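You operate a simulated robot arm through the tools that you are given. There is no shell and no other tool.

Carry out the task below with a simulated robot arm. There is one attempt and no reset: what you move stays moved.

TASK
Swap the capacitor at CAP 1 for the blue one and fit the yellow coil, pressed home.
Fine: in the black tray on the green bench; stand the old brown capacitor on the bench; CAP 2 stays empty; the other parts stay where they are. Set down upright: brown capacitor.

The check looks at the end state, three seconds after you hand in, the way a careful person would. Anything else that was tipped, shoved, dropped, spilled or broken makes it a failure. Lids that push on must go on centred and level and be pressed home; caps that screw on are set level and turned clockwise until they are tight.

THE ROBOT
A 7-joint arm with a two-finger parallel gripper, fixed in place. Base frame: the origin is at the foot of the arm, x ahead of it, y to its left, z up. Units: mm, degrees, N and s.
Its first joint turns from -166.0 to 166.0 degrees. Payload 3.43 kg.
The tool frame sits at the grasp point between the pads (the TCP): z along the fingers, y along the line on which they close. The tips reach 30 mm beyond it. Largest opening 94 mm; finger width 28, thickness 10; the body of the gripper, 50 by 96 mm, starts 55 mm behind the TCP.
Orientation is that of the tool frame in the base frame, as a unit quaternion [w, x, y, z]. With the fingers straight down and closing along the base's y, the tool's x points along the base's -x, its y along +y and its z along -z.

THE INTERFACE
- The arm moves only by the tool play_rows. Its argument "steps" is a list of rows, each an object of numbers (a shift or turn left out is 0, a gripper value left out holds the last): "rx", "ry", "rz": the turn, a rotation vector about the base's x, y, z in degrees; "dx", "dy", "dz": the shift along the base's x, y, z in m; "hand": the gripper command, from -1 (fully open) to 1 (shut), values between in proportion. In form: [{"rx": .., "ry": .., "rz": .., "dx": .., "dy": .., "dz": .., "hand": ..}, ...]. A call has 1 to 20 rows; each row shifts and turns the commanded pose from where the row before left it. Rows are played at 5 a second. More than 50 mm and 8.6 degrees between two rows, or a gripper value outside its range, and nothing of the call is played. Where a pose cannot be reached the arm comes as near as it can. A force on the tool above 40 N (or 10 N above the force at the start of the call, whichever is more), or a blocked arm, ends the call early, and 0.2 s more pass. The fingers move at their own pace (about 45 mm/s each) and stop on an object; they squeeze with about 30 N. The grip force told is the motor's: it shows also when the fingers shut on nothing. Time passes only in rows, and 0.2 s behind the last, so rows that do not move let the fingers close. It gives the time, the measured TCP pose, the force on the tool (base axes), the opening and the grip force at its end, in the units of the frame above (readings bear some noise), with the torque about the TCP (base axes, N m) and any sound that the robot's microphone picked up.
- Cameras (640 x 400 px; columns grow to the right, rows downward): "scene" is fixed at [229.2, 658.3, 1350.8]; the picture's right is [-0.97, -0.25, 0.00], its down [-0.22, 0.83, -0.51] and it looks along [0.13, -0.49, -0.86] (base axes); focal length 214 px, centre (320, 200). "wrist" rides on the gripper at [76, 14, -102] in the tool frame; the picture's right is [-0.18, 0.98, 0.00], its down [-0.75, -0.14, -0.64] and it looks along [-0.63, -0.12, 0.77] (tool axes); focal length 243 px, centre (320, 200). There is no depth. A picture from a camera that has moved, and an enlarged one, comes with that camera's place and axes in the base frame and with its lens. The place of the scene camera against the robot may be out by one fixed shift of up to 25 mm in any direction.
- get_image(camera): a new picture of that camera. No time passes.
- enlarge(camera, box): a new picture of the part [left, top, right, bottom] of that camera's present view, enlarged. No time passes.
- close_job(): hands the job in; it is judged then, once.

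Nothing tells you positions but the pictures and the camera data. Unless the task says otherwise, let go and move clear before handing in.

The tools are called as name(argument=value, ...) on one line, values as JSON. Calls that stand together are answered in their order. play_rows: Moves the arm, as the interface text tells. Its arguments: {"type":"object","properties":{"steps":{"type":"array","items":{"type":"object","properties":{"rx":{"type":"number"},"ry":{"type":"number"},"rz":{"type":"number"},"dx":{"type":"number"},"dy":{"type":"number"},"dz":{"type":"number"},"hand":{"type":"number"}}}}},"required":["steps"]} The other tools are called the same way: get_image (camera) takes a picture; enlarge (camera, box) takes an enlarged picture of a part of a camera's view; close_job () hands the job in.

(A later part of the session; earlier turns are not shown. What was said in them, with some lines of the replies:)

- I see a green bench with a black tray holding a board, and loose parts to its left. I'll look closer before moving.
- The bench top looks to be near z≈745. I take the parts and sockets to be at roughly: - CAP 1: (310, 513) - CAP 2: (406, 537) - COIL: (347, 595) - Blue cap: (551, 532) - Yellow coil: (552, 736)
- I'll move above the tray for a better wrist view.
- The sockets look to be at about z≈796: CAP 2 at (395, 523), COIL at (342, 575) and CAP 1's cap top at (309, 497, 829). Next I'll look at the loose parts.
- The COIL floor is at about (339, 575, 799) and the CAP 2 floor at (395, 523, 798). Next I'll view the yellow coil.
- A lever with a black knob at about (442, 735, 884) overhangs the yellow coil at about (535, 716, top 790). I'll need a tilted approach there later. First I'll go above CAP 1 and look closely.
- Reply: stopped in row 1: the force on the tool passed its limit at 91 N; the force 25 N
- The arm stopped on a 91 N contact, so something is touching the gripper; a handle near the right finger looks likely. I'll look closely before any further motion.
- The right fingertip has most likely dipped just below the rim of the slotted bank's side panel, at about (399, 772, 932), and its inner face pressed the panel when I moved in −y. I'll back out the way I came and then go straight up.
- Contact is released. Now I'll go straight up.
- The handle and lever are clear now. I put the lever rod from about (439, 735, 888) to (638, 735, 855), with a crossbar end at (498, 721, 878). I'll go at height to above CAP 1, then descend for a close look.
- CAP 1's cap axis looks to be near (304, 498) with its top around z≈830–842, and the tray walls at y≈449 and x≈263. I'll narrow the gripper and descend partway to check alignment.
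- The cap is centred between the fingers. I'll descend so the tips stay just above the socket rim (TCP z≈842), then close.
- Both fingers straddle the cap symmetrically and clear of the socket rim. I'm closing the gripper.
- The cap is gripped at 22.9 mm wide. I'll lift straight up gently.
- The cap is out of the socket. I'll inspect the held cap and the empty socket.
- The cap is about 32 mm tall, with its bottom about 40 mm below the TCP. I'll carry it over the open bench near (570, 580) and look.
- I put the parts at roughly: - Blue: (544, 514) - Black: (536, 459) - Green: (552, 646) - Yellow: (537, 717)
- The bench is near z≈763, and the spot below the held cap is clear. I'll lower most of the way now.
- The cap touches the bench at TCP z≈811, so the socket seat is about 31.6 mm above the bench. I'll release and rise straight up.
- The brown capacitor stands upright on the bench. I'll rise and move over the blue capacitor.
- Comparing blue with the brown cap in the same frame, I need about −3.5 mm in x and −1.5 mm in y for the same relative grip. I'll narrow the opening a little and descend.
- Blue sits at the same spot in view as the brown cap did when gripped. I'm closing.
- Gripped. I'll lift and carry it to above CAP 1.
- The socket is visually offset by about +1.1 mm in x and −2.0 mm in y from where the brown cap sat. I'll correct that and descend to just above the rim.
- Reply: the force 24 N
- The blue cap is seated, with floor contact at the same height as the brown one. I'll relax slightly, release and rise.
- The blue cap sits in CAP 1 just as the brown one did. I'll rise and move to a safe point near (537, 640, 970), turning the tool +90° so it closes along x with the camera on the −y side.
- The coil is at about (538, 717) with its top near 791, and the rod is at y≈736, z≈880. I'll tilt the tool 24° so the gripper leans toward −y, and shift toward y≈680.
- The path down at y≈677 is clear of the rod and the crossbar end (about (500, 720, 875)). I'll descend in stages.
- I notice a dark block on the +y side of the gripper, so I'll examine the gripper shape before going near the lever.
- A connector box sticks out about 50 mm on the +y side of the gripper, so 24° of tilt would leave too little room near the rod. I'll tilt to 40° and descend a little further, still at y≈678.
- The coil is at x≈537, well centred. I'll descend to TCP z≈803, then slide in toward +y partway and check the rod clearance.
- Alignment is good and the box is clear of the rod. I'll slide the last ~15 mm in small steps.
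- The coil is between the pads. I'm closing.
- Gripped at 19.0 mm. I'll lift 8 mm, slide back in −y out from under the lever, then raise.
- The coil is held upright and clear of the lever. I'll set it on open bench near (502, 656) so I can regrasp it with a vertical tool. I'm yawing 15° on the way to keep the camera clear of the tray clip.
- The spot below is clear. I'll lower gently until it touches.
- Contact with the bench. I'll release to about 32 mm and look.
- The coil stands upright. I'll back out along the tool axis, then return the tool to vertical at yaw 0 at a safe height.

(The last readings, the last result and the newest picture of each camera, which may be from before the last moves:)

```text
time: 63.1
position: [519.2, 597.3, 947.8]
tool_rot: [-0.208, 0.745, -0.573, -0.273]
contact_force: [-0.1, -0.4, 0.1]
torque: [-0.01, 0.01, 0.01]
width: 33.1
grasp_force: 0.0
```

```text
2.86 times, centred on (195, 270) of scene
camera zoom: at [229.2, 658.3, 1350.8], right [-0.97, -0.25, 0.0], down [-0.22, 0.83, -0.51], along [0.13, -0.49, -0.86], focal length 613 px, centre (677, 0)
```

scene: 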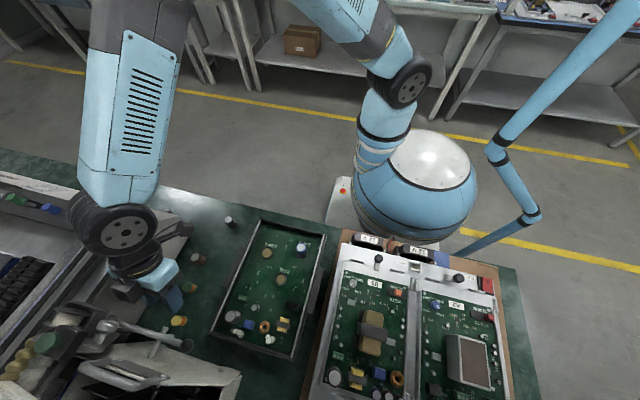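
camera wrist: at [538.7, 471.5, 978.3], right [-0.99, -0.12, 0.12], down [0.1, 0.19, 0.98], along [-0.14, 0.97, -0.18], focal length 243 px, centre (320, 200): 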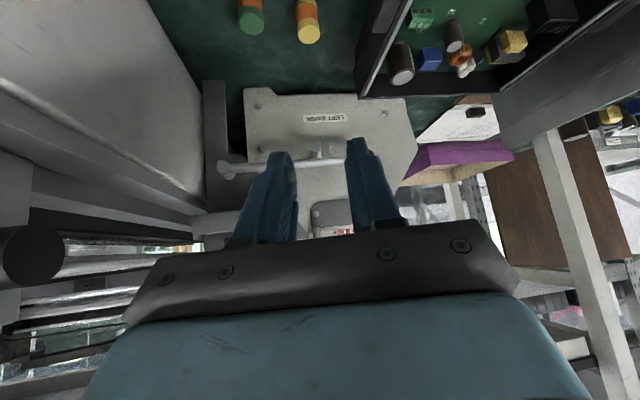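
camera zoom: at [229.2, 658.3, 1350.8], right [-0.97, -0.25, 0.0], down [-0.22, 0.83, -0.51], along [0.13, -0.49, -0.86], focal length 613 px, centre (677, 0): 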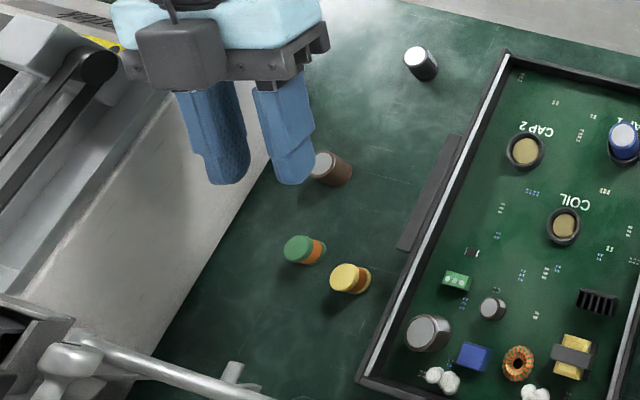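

The yellow coil stands in open bench space. I'll untilt and unyaw the tool back to vertical.

play_rows(steps=[{"rz": -7.5, "dz": 0.01}, {"rz": -7.5, "dz": 0.01}, {"rx": -8}, {"rx": -8}, {"rx": -8}, {"rx": -8}, {"rx": -8}, {"rz": -7.5}, {"rz": -7.5}, {"rz": -7.5}, {"rz": -7.5}, {"rz": -7.5}, {"rz": -7.5}, {"rz": -7.5}, {"rz": -7.5}, {"rz": -7.5}, {"rz": -7.5}, {"rz": -7.5}, {"rz": -7.5}, {}])

get_image(camera="wrist")

```text
time: 67.3
position: [519.6, 595.8, 968.8]
tool_rot: [0.0, 0.002, 1.0, 0.001]
contact_force: [-0.3, 0.0, 0.1]
torque: [-0.01, 0.02, 0.02]
width: 33.1
grasp_force: 0.1
```

```text
taken
camera wrist: at [444.3, 608.2, 1071.9], right [0.19, 0.98, 0.0], down [0.75, -0.14, 0.64], along [0.63, -0.12, -0.77], focal length 243 px, centre (320, 200)
```

wrist: 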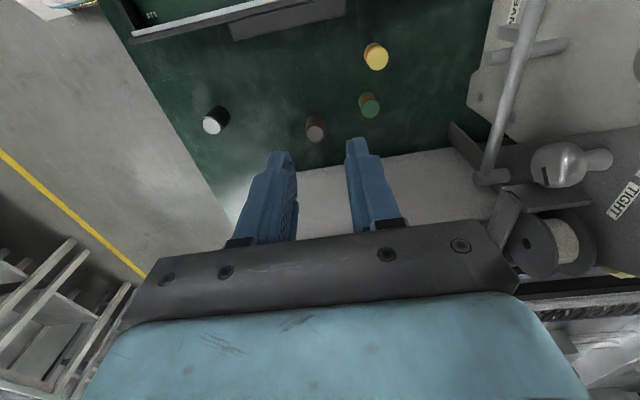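

Yellow is at about (500, 655). I'll move above it with the vertical tool.

play_rows(steps=[{"dx": -0.0098, "dy": 0.0296, "rz": 0.15}, {"dx": -0.0098, "dy": 0.0296}, {"dz": -0.03}, {"dz": -0.03}, {"dz": -0.02}, {}, {}])

get_image(camera="wrist")

enlarge(camera="wrist", box=[240, 60, 400, 220])

enlarge(camera="scene", box=[115, 200, 275, 340])

```text
time: 68.9
position: [498.0, 654.9, 888.1]
tool_rot: [0.001, -0.001, 1.0, 0.001]
contact_force: [0.2, 0.3, -1.0]
torque: [-0.02, -0.03, 0.02]
width: 32.9
grasp_force: 0.2
```

```text
taken
camera wrist: at [423.0, 668.0, 990.7], right [0.18, 0.98, 0.0], down [0.75, -0.14, 0.64], along [0.63, -0.12, -0.77], focal length 243 px, centre (320, 200)
```

wrist: 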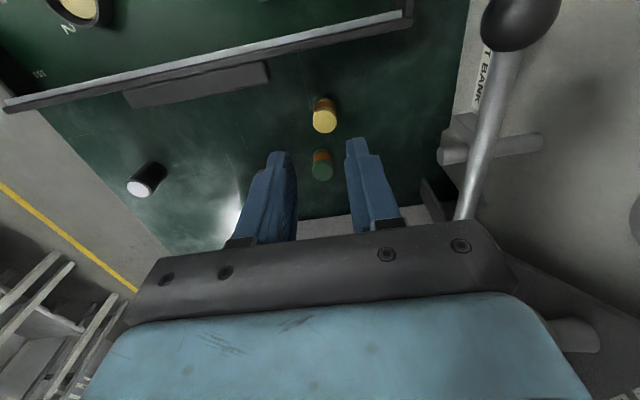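

```text
2.50 times, centred on (320, 140) of wrist
camera zoom: at [423.0, 668.0, 990.7], right [0.18, 0.98, 0.0], down [0.75, -0.14, 0.64], along [0.63, -0.12, -0.77], focal length 606 px, centre (320, 350)
```

zoom: 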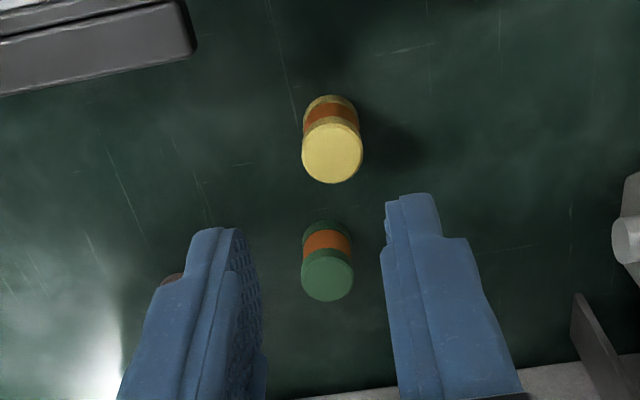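

```text
2.86 times, centred on (195, 270) of scene
camera zoom: at [229.2, 658.3, 1350.8], right [-0.97, -0.25, 0.0], down [-0.22, 0.83, -0.51], along [0.13, -0.49, -0.86], focal length 613 px, centre (677, 0)
```

zoom: 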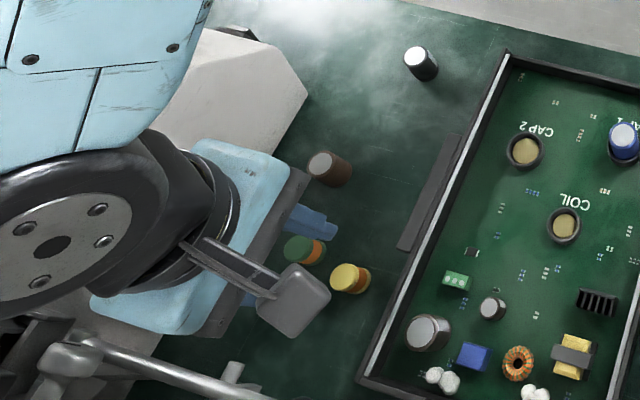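

I'll centre on the coil (+4 mm in x, +2 mm in y) and descend partway.

play_rows(steps=[{"dx": 0.004, "dy": 0.002}, {"dz": -0.02}, {"dz": -0.02}, {"dz": -0.01}, {}, {}])

get_image(camera="wrist")

enlarge(camera="wrist", box=[240, 80, 400, 220])

enlarge(camera="scene", box=[115, 240, 215, 340])

```text
time: 70.3
position: [503.6, 656.5, 837.9]
tool_rot: [0.0, 0.0, 1.0, 0.001]
contact_force: [0.1, -0.9, 0.6]
torque: [-0.04, 0.0, 0.01]
width: 33.0
grasp_force: 0.0
```

```text
taken
camera wrist: at [428.0, 669.0, 941.6], right [0.18, 0.98, 0.0], down [0.75, -0.14, 0.64], along [0.63, -0.12, -0.77], focal length 243 px, centre (320, 200)
```

wrist: 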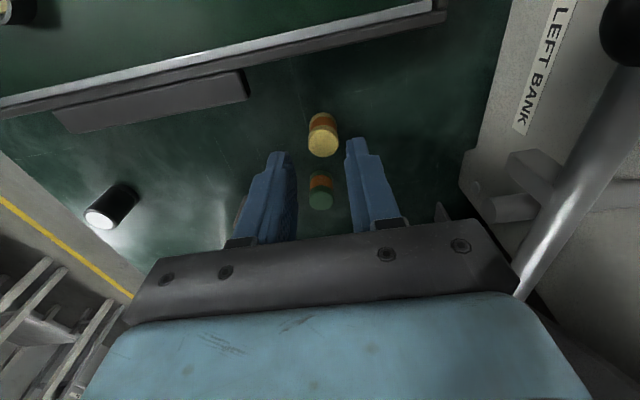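

```text
2.86 times, centred on (320, 150) of wrist
camera zoom: at [428.0, 669.0, 941.6], right [0.18, 0.98, 0.0], down [0.75, -0.14, 0.64], along [0.63, -0.12, -0.77], focal length 693 px, centre (320, 343)
```

zoom: 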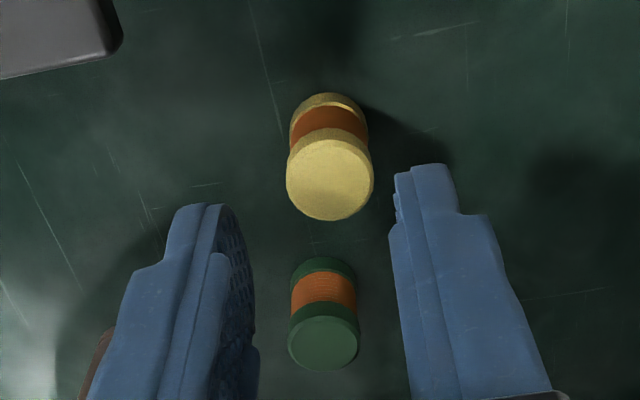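

```text
4.00 times, centred on (165, 290) of scene
camera zoom: at [229.2, 658.3, 1350.8], right [-0.97, -0.25, 0.0], down [-0.22, 0.83, -0.51], along [0.13, -0.49, -0.86], focal length 858 px, centre (940, -160)
```

zoom: 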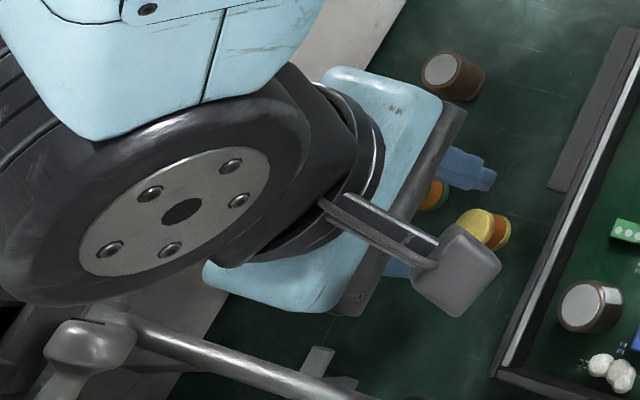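

play_rows(steps=[{"dx": -0.001, "dy": 0.001, "dz": -0.01}, {"dz": -0.01}, {"dz": -0.006}, {"dz": -0.004}, {}, {}])

enlarge(camera="wrist", box=[240, 80, 400, 220])

```text
time: 71.7
position: [501.5, 657.1, 809.4]
tool_rot: [0.001, 0.0, 1.0, 0.001]
contact_force: [0.4, -0.1, 0.6]
torque: [0.01, 0.02, 0.0]
width: 32.8
grasp_force: 0.0
```

```text
2.86 times, centred on (320, 150) of wrist
camera zoom: at [426.8, 670.3, 911.7], right [0.18, 0.98, 0.0], down [0.75, -0.14, 0.64], along [0.63, -0.12, -0.77], focal length 693 px, centre (320, 343)
```

zoom: 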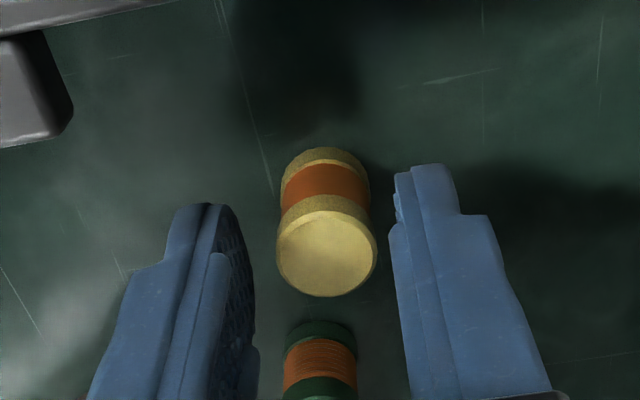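

Well centred. I'm closing on the coil.

play_rows(steps=[{"hand": 1}, {}, {}, {}])

enlarge(camera="wrist", box=[240, 80, 400, 220])

```text
time: 72.7
position: [503.4, 657.5, 808.3]
tool_rot: [0.001, 0.0, 1.0, 0.001]
contact_force: [0.0, 0.2, 0.1]
torque: [0.0, 0.03, -0.05]
width: 18.7
grasp_force: 29.7
```

```text
2.86 times, centred on (320, 150) of wrist
camera zoom: at [426.9, 670.3, 911.8], right [0.18, 0.98, 0.0], down [0.75, -0.14, 0.64], along [0.63, -0.12, -0.77], focal length 693 px, centre (320, 343)
```

zoom: 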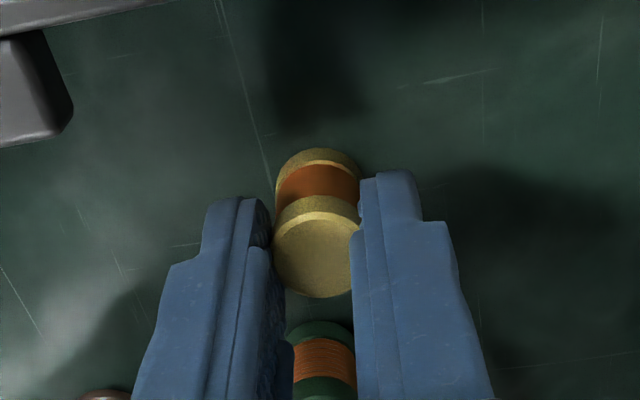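

Gripped. I'll lift and carry it to above the COIL socket.

play_rows(steps=[{"dz": 0.008}, {"dz": 0.02}, {"dz": 0.03}, {"dz": 0.03}, {"dz": 0.02}, {"dx": -0.0325, "dy": -0.0166}, {"dx": -0.0325, "dy": -0.0166}, {"dx": -0.0325, "dy": -0.0166}, {"dx": -0.0325, "dy": -0.0166}, {"dx": -0.0325, "dy": -0.0166}, {}, {}, {"dz": -0.02}, {}, {}])

get_image(camera="wrist")

enlarge(camera="wrist", box=[250, 75, 390, 215])

```text
time: 75.9
position: [341.4, 576.0, 897.1]
tool_rot: [0.001, 0.0, 1.0, 0.001]
contact_force: [-0.1, 1.0, -0.1]
torque: [0.04, -0.02, -0.02]
width: 18.8
grasp_force: 29.8
```

```text
taken
camera wrist: at [265.9, 588.8, 999.5], right [0.18, 0.98, 0.0], down [0.75, -0.14, 0.64], along [0.63, -0.12, -0.77], focal length 243 px, centre (320, 200)
```

wrist: 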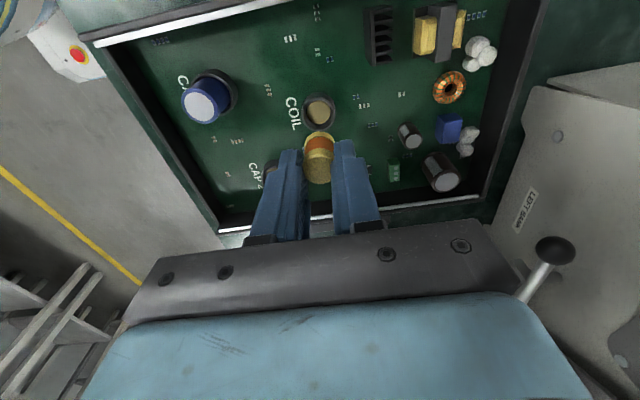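

```text
2.86 times, centred on (320, 145) of wrist
camera zoom: at [265.9, 588.8, 999.5], right [0.18, 0.98, 0.0], down [0.75, -0.14, 0.64], along [0.63, -0.12, -0.77], focal length 693 px, centre (320, 357)
```

zoom: 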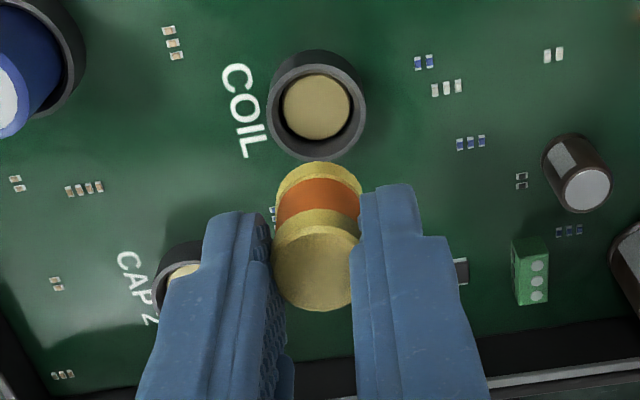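

The coil and socket nearly line up; the socket is about 1 mm to −x. I'll descend to just above the rim.

play_rows(steps=[{"dx": -0.0008, "dz": -0.012}, {"dz": -0.012}, {"dz": -0.01}, {"dz": -0.006}, {}, {}])

enlarge(camera="wrist", box=[260, 85, 380, 205])

enlarge(camera="scene", box=[240, 240, 330, 310])

```text
time: 77.3
position: [340.1, 576.4, 857.4]
tool_rot: [0.001, 0.0, 1.0, 0.001]
contact_force: [0.4, -0.5, -0.1]
torque: [0.02, -0.02, 0.0]
width: 18.8
grasp_force: 30.1
```

```text
3.33 times, centred on (320, 145) of wrist
camera zoom: at [264.2, 588.3, 959.7], right [0.18, 0.98, 0.0], down [0.75, -0.14, 0.64], along [0.63, -0.12, -0.77], focal length 809 px, centre (320, 383)
```

zoom: 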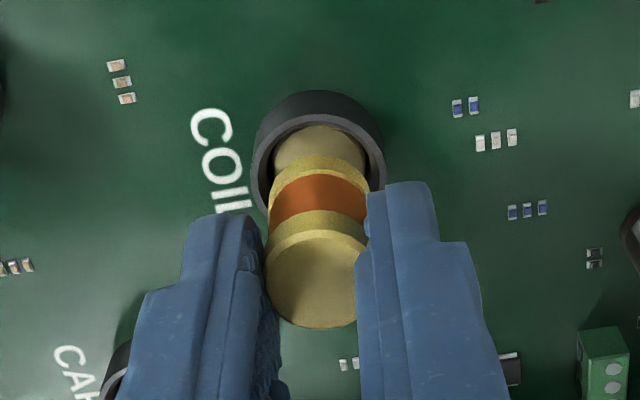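

```text
5.71 times, centred on (285, 275) of scene
camera zoom: at [229.2, 658.3, 1350.8], right [-0.97, -0.25, 0.0], down [-0.22, 0.83, -0.51], along [0.13, -0.49, -0.86], focal length 1226 px, centre (520, -229)
```

zoom: 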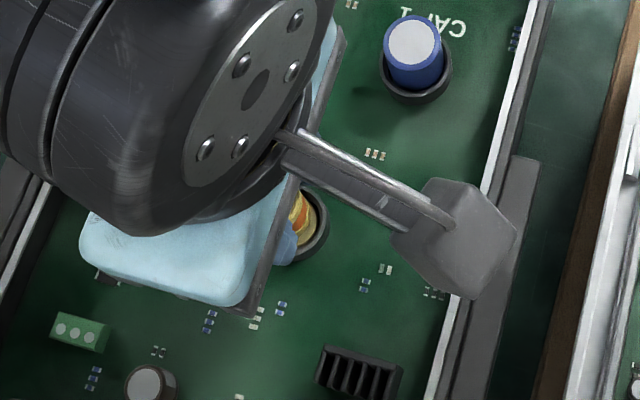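

Alignment looks right in both directions. I'll lower toward the rim in small steps, watching the force.

play_rows(steps=[{"dz": -0.004}, {"dz": -0.003}, {"dz": -0.002}, {}, {}])

enlarge(camera="wrist", box=[270, 95, 370, 195])

```text
time: 78.5
position: [339.4, 575.5, 847.6]
tool_rot: [0.001, 0.0, 1.0, 0.001]
contact_force: [-5.4, 2.2, -1.0]
torque: [0.07, 0.26, 0.03]
width: 18.7
grasp_force: 29.9
```

```text
4.00 times, centred on (320, 145) of wrist
camera zoom: at [263.6, 587.9, 950.5], right [0.18, 0.98, 0.0], down [0.75, -0.14, 0.64], along [0.63, -0.12, -0.77], focal length 970 px, centre (320, 420)
```

zoom: 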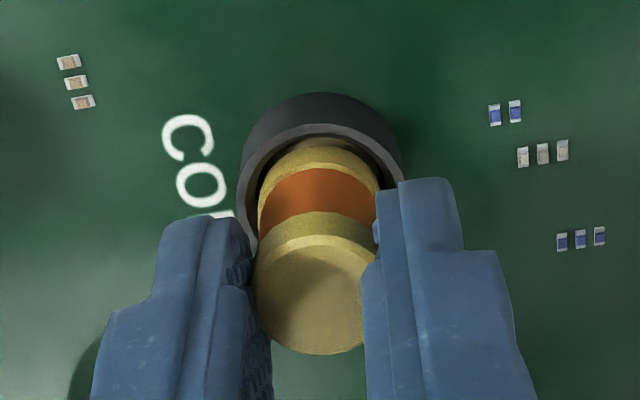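

The rim is nudging the coil toward −x and +y, so I'll shift slightly that way and continue.

play_rows(steps=[{"dz": 0.001}, {"dx": -0.001, "dy": 0.0006}, {}])

enlarge(camera="wrist", box=[270, 95, 370, 195])

```text
time: 79.3
position: [338.2, 574.8, 848.3]
tool_rot: [0.002, 0.0, 1.0, 0.0]
contact_force: [-0.3, 0.4, -0.5]
torque: [-0.01, 0.0, -0.01]
width: 18.8
grasp_force: 30.0
```

```text
4.00 times, centred on (320, 145) of wrist
camera zoom: at [263.1, 588.4, 951.8], right [0.18, 0.98, 0.0], down [0.75, -0.14, 0.64], along [0.63, -0.12, -0.77], focal length 970 px, centre (320, 420)
```

zoom: 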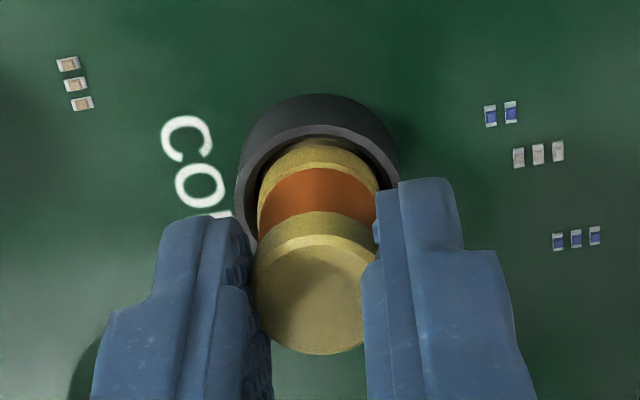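

play_rows(steps=[{"dz": -0.0015}, {"dz": -0.0015}, {}])

```text
time: 80.1
position: [337.1, 576.8, 845.1]
tool_rot: [0.001, 0.0, 1.0, 0.001]
contact_force: [0.0, -0.5, 2.9]
torque: [-0.06, -0.01, 0.03]
width: 19.0
grasp_force: 29.9
```

play_rows(steps=[{"dz": -0.001}, {}])

enlarge(camera="wrist", box=[270, 95, 370, 195])

```text
time: 80.7
position: [338.8, 575.5, 845.0]
tool_rot: [0.0, 0.0, 1.0, 0.001]
contact_force: [-0.2, 0.7, 2.7]
torque: [0.06, 0.03, -0.01]
width: 18.9
grasp_force: 30.1
```

```text
4.00 times, centred on (320, 145) of wrist
camera zoom: at [263.2, 588.1, 948.2], right [0.18, 0.98, 0.0], down [0.75, -0.14, 0.64], along [0.63, -0.12, -0.77], focal length 970 px, centre (320, 420)
```

zoom: 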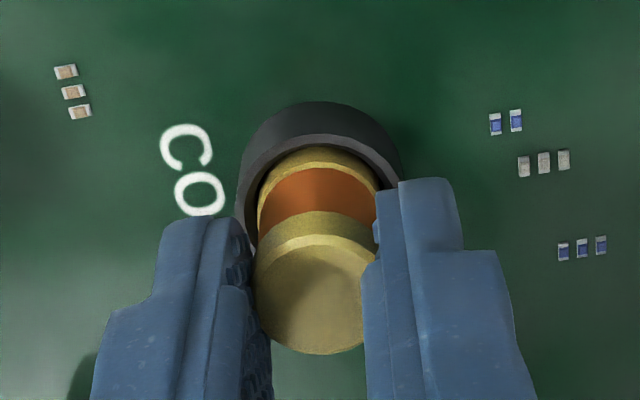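

play_rows(steps=[{"dz": -0.001}, {"dz": -0.001}, {}])

```text
time: 81.5
position: [337.6, 576.1, 842.7]
tool_rot: [0.0, 0.0, 1.0, 0.001]
contact_force: [0.6, 0.9, 0.0]
torque: [-0.01, 0.01, -0.04]
width: 19.0
grasp_force: 30.4
```

play_rows(steps=[{"dz": -0.001}, {"dz": -0.001}, {}])

enlarge(camera="wrist", box=[270, 95, 370, 195])

```text
time: 82.3
position: [337.1, 576.3, 841.3]
tool_rot: [0.001, -0.001, 1.0, 0.001]
contact_force: [0.5, -0.4, 0.3]
torque: [0.0, 0.0, 0.02]
width: 19.0
grasp_force: 30.0
```

```text
4.00 times, centred on (320, 145) of wrist
camera zoom: at [262.8, 588.3, 944.1], right [0.18, 0.98, 0.0], down [0.75, -0.14, 0.64], along [0.63, -0.12, -0.77], focal length 970 px, centre (320, 420)
```

zoom: 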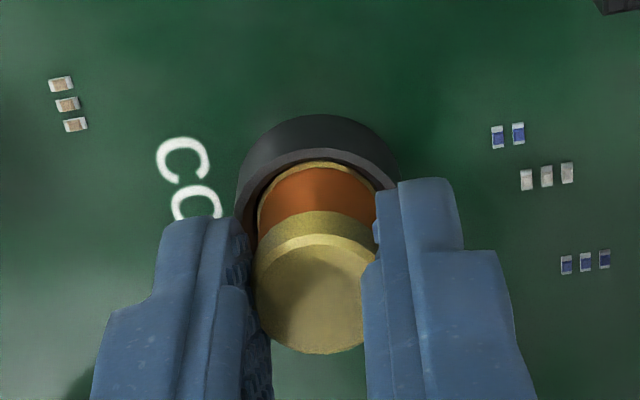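

play_rows(steps=[{"dz": -0.001}, {"dz": -0.001}, {}])

```text
time: 83.1
position: [338.5, 576.3, 838.5]
tool_rot: [0.001, 0.0, 1.0, 0.0]
contact_force: [0.1, 0.8, 8.5]
torque: [0.04, -0.05, 0.01]
width: 19.0
grasp_force: 29.9
```

play_rows(steps=[{"dz": -0.001}, {}])

enlarge(camera="wrist", box=[270, 95, 370, 195])

```text
time: 83.7
position: [337.8, 576.7, 838.1]
tool_rot: [0.001, 0.001, 1.0, 0.001]
contact_force: [1.2, 2.3, 12.5]
torque: [0.11, -0.06, -0.01]
width: 19.1
grasp_force: 30.1
```

```text
4.00 times, centred on (320, 145) of wrist
camera zoom: at [262.5, 588.1, 941.1], right [0.18, 0.98, 0.0], down [0.75, -0.14, 0.64], along [0.63, -0.12, -0.77], focal length 970 px, centre (320, 420)
```

zoom: 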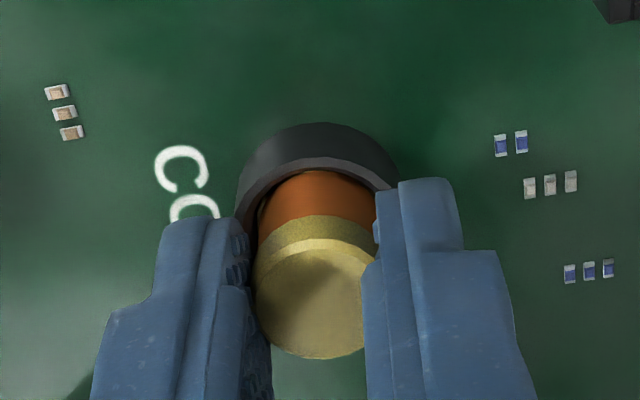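

The coil has bottomed or nearly so, and it slips slightly in the fingers. I'll release, rise, close the fingers and press from above.

play_rows(steps=[{"dz": 0.0008}, {"hand": 0.55}, {"hand": 0.35}, {}, {}])

enlarge(camera="wrist", box=[250, 80, 390, 200])

```text
time: 84.9
position: [338.8, 576.2, 838.5]
tool_rot: [0.001, 0.0, 1.0, 0.001]
contact_force: [0.1, -0.2, 0.2]
torque: [-0.01, -0.02, 0.0]
width: 30.4
grasp_force: 0.1
```

```text
3.33 times, centred on (320, 140) of wrist
camera zoom: at [262.9, 587.8, 941.8], right [0.18, 0.98, 0.0], down [0.75, -0.14, 0.64], along [0.63, -0.12, -0.77], focal length 809 px, centre (320, 400)
```

zoom: 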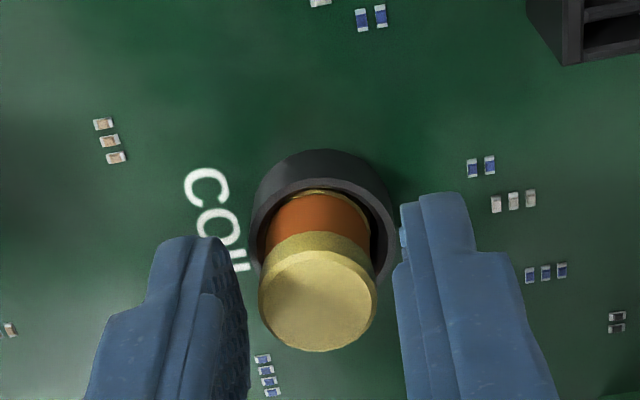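

play_rows(steps=[{"dz": 0.012}, {"dz": 0.015}, {"dz": 0.015}, {"hand": 1}, {}, {}, {}])

enlarge(camera="wrist", box=[240, 60, 400, 200])

enlarge(camera="scene", box=[240, 240, 330, 310])

```text
time: 86.5
position: [338.4, 575.9, 880.7]
tool_rot: [0.001, 0.0, 1.0, 0.001]
contact_force: [-0.7, -0.1, 0.2]
torque: [0.03, 0.0, 0.03]
width: 0.0
grasp_force: 29.1
```

```text
2.86 times, centred on (320, 130) of wrist
camera zoom: at [262.8, 588.2, 984.1], right [0.18, 0.98, 0.0], down [0.75, -0.14, 0.64], along [0.63, -0.12, -0.77], focal length 693 px, centre (320, 400)
```

zoom: 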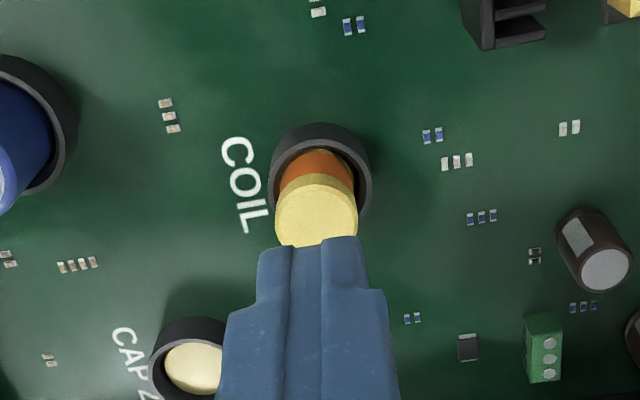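

```text
5.71 times, centred on (285, 275) of scene
camera zoom: at [229.2, 658.3, 1350.8], right [-0.97, -0.25, 0.0], down [-0.22, 0.83, -0.51], along [0.13, -0.49, -0.86], focal length 1226 px, centre (520, -229)
```

zoom: 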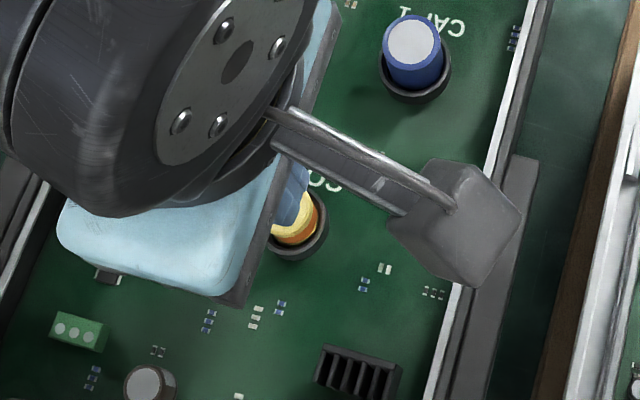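

The closed tips are over the coil. I'll centre (−2 mm in x, −1.4 mm in y) and descend to press.

play_rows(steps=[{"dx": -0.002, "dy": -0.0014}, {"dz": -0.01}, {"dz": -0.008}, {"dz": -0.004}, {}])

enlarge(camera="wrist", box=[250, 80, 390, 200])

```text
time: 87.7
position: [336.3, 574.1, 860.3]
tool_rot: [0.001, 0.0, 1.0, 0.0]
contact_force: [0.1, 0.4, -0.5]
torque: [0.0, 0.0, 0.0]
width: 0.0
grasp_force: 29.8
```

```text
3.33 times, centred on (320, 140) of wrist
camera zoom: at [261.4, 586.2, 962.2], right [0.18, 0.98, 0.0], down [0.75, -0.14, 0.64], along [0.63, -0.12, -0.77], focal length 809 px, centre (320, 400)
```

zoom: 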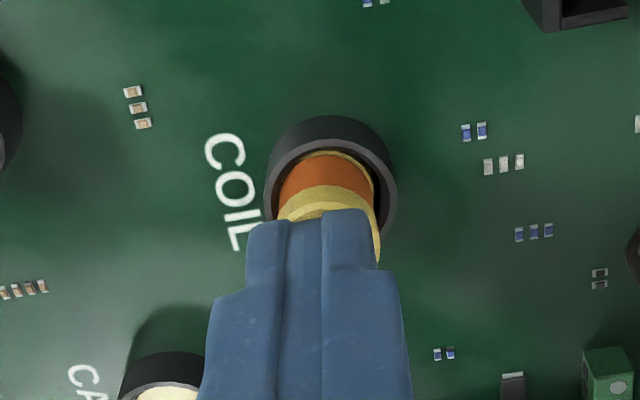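

play_rows(steps=[{"dy": 0.001, "dz": -0.003}, {"dz": -0.002}, {"dz": -0.001}, {}])

```text
time: 88.7
position: [336.4, 575.2, 853.7]
tool_rot: [0.001, 0.0, 1.0, 0.002]
contact_force: [-1.0, -0.3, 1.2]
torque: [0.02, 0.0, 0.01]
width: 0.2
grasp_force: 30.0
```

play_rows(steps=[{"dz": -0.001}, {"dz": -0.001}, {}])

```text
time: 89.5
position: [337.4, 576.3, 851.9]
tool_rot: [-0.001, 0.0, 1.0, 0.001]
contact_force: [0.9, -1.1, 12.8]
torque: [-0.06, -0.01, 0.01]
width: 0.1
grasp_force: 30.5
```

play_rows(steps=[{"dz": -0.001}, {}])

```text
time: 90.1
position: [336.9, 575.8, 852.1]
tool_rot: [0.0, 0.001, 1.0, 0.001]
contact_force: [0.0, -2.1, 23.3]
torque: [-0.08, -0.04, 0.0]
width: 0.0
grasp_force: 29.9
```

play_rows(steps=[{"dz": -0.001}, {}])

enlarge(camera="wrist", box=[250, 80, 390, 200])

```text
time: 90.7
position: [336.9, 576.0, 851.7]
tool_rot: [0.001, 0.0, 1.0, 0.003]
contact_force: [-0.8, -1.4, 10.9]
torque: [-0.09, -0.01, 0.02]
width: 0.3
grasp_force: 30.3
stopped in row 2: the force on the tool passed its limit at 41 N (the readings are from after the stop); the commanded pose is now the measured one
```

```text
3.33 times, centred on (320, 140) of wrist
camera zoom: at [261.3, 588.4, 954.9], right [0.18, 0.98, 0.01], down [0.75, -0.14, 0.64], along [0.63, -0.11, -0.77], focal length 809 px, centre (320, 400)
```

zoom: 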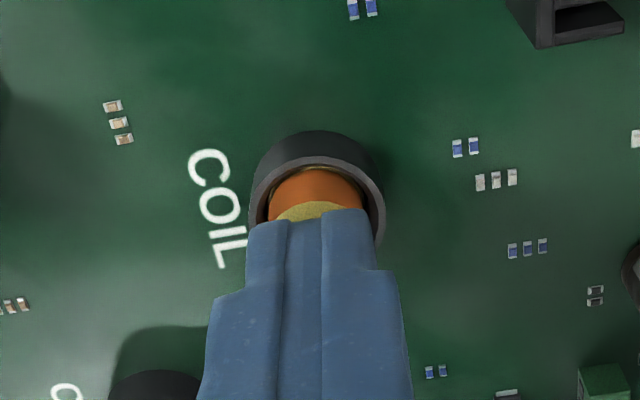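

The coil is rigid under 41 N with no further travel, and its top is at about z 822, consistent with the seat. I'll rise and inspect.

play_rows(steps=[{"dz": 0.005}, {"dz": 0.015}, {"dz": 0.025}, {"dx": -0.02, "dz": 0.03, "rx": -0.3}, {"dx": -0.02, "dz": 0.03}, {}, {}])

get_image(camera="wrist")

enlarge(camera="wrist", box=[260, 80, 360, 170])

enlarge(camera="scene", box=[250, 230, 330, 300])

```text
time: 92.3
position: [297.7, 574.7, 956.0]
tool_rot: [0.0, -0.001, 1.0, -0.001]
contact_force: [0.0, -0.3, -0.6]
torque: [-0.03, 0.0, -0.01]
width: 0.0
grasp_force: 29.2
```

```text
taken
camera wrist: at [220.6, 587.0, 1058.6], right [0.18, 0.98, 0.0], down [0.75, -0.14, 0.64], along [0.63, -0.12, -0.76], focal length 243 px, centre (320, 200)
```

wrist: 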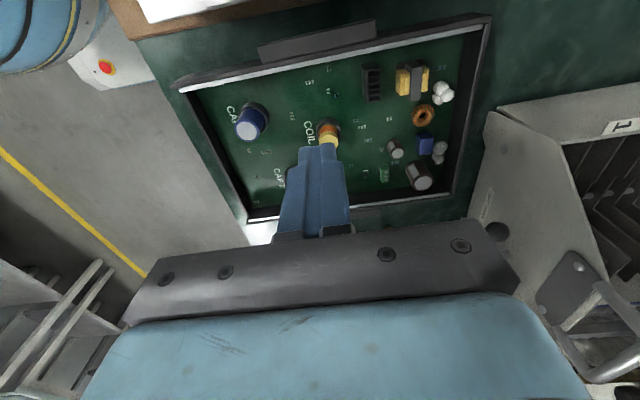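

```text
4.44 times, centred on (310, 125) of wrist
camera zoom: at [220.6, 587.0, 1058.6], right [0.18, 0.98, 0.0], down [0.75, -0.14, 0.64], along [0.63, -0.12, -0.76], focal length 1078 px, centre (364, 533)
```

zoom: 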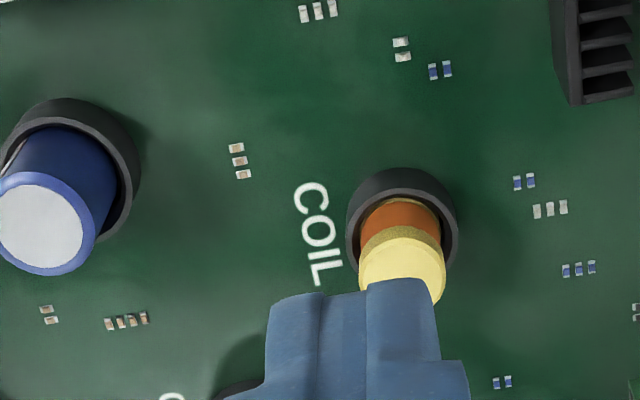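

```text
5.71 times, centred on (290, 265) of scene
camera zoom: at [229.2, 658.3, 1350.8], right [-0.97, -0.25, 0.0], down [-0.22, 0.83, -0.51], along [0.13, -0.49, -0.86], focal length 1226 px, centre (491, -171)
```

zoom: 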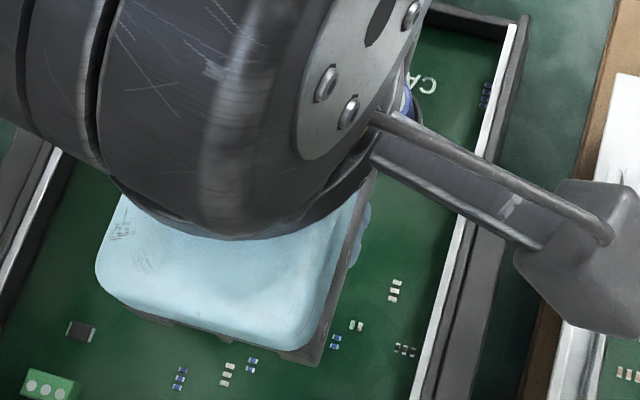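

The coil sits level in its ring. I'll move clear and check the whole scene.

play_rows(steps=[{"dz": 0.035}, {"dz": 0.035}, {"dz": 0.035, "hand": -0.2}, {"dx": 0.016, "dy": -0.038}, {"dx": 0.016, "dy": -0.038}, {"dx": 0.016, "dy": -0.038}, {"dx": 0.016, "dy": -0.038}, {"dx": 0.016, "dy": -0.038}, {}, {}])

get_image(camera="scene")

enlarge(camera="scene", box=[160, 200, 340, 370])

enlarge(camera="scene", box=[240, 220, 330, 300])

get_image(camera="wrist")

```text
time: 94.5
position: [377.8, 386.4, 1063.1]
tool_rot: [0.002, -0.001, 1.0, -0.001]
contact_force: [-0.2, 0.0, -0.2]
torque: [0.0, -0.04, 0.0]
width: 56.3
grasp_force: 0.1
```

```text
taken
```

scene: 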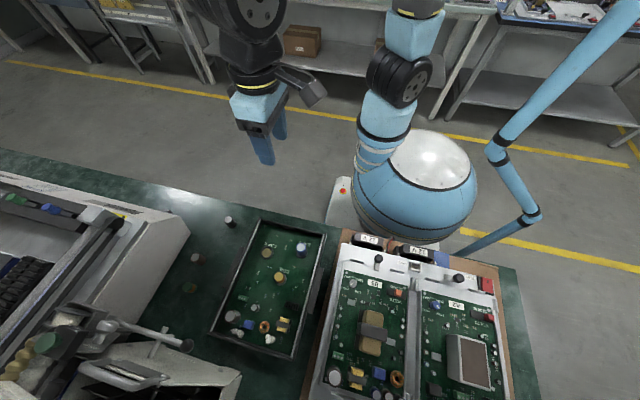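

```text
2.35 times, centred on (250, 285) of scene
camera zoom: at [229.2, 658.3, 1350.8], right [-0.97, -0.25, 0.0], down [-0.22, 0.83, -0.51], along [0.13, -0.49, -0.86], focal length 505 px, centre (485, 0)
```

zoom: 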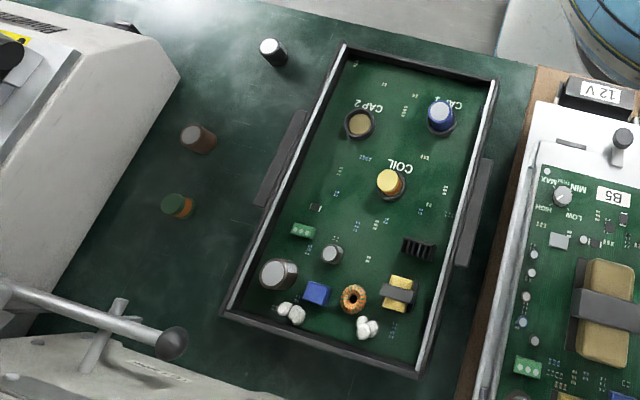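

```text
5.00 times, centred on (285, 260) of scene
camera zoom: at [229.2, 658.3, 1350.8], right [-0.97, -0.25, 0.0], down [-0.22, 0.83, -0.51], along [0.13, -0.49, -0.86], focal length 1072 px, centre (495, -100)
```

zoom: 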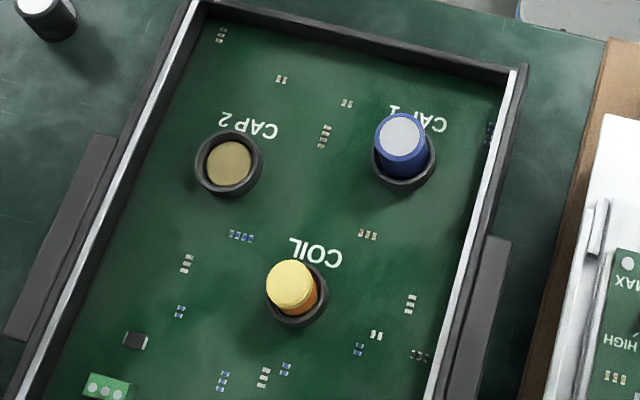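

```text
taken
camera wrist: at [302.8, 398.6, 1165.6], right [0.18, 0.98, 0.0], down [0.75, -0.14, 0.64], along [0.63, -0.12, -0.77], focal length 243 px, centre (320, 200)
```

wrist: 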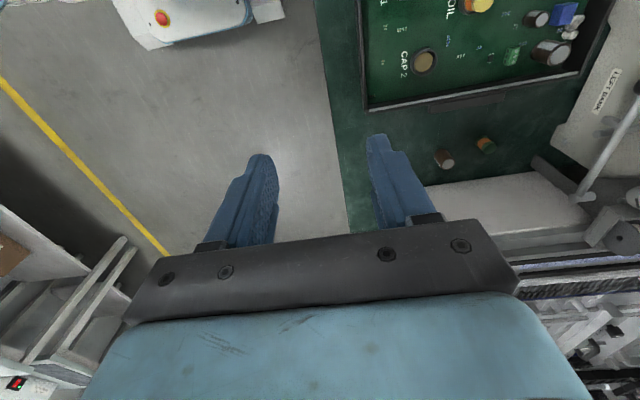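

enlarge(camera="scene", box=[285, 235, 317, 261])

enlarge(camera="scene", box=[265, 262, 297, 290])

enlarge(camera="scene", box=[175, 240, 215, 300])

enlarge(camera="scene", box=[20, 280, 200, 400])

```text
15.38 times, centred on (301, 248) of scene
camera zoom: at [229.2, 658.3, 1350.8], right [-0.97, -0.25, 0.0], down [-0.22, 0.83, -0.51], along [0.13, -0.49, -0.86], focal length 3300 px, centre (612, -538)
```

zoom: 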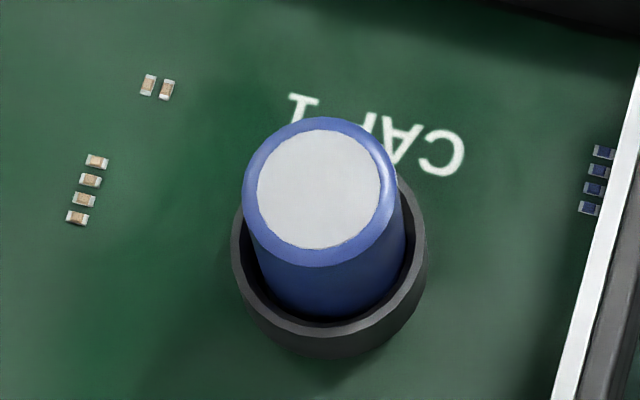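

```text
14.29 times, centred on (281, 276) of scene
camera zoom: at [229.2, 658.3, 1350.8], right [-0.97, -0.25, 0.0], down [-0.22, 0.83, -0.51], along [0.13, -0.49, -0.86], focal length 3064 px, centre (877, -886)
```

zoom: 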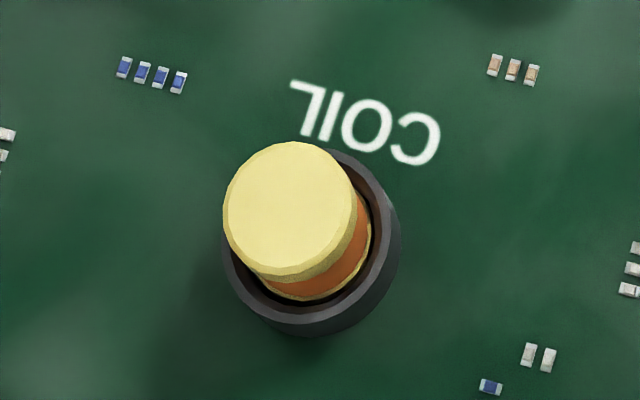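

```text
6.67 times, centred on (195, 270) of scene
camera zoom: at [229.2, 658.3, 1350.8], right [-0.97, -0.25, 0.0], down [-0.22, 0.83, -0.51], along [0.13, -0.49, -0.86], focal length 1430 px, centre (1153, -267)
```

zoom: 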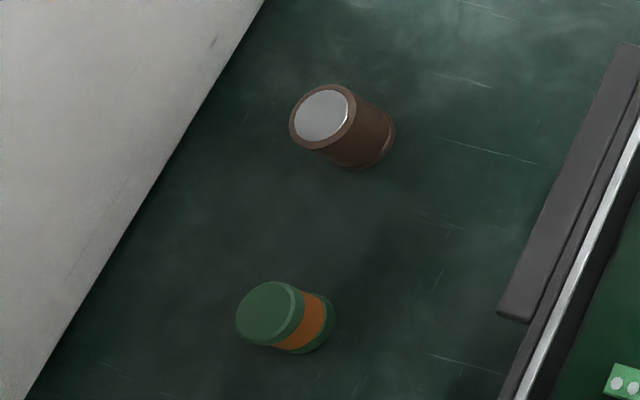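

```text
3.33 times, centred on (110, 340) of scene
camera zoom: at [229.2, 658.3, 1350.8], right [-0.97, -0.25, 0.0], down [-0.22, 0.83, -0.51], along [0.13, -0.49, -0.86], focal length 715 px, centre (1020, -267)
```

zoom: 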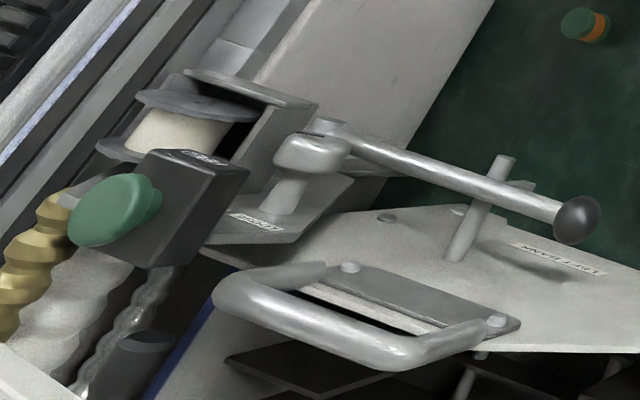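

Everything checks out in the final pictures:
- **Blue capacitor:** in CAP 1, bottomed at the same depth as the brown one was.
- **Yellow coil:** in COIL, bottomed and held under a 41 N press.
- **Brown capacitor:** standing upright on the bench.
- **Other parts:** CAP 2 is empty, and the black and green parts are where they were.

The gripper is open and well clear, so I'm handing in.

close_job()

```text
The job is handed in.
```

I swapped the capacitor and fitted the coil, then handed the job in; I haven't seen the check's verdict. In the last pictures:

- **CAP 1:** the blue capacitor is in and touches bottom at the same depth the brown one did. I pushed it down with about 24 N while still holding it.
- **COIL:** the yellow coil is in and level. A press from above reached 41 N and it did not move any further.
- **Brown capacitor:** it stands upright on the open bench between the tray and the white machine, at about (568, 580) mm.
- **Everything else:** CAP 2 is empty, and the black capacitor and green coil are where they were.

**Contact early on:** a fingertip caught something beside the slotted bank, either its side panel or the metal handle there, and the arm stopped at 91 N. I backed out the way I came. The bank, handle and lever show no visible change in the later pictures, but I could not measure whether anything shifted slightly.

**Extra move:** the coil sat under the lever, so I first lifted it out and stood it briefly on open bench to grip it again straight from above.
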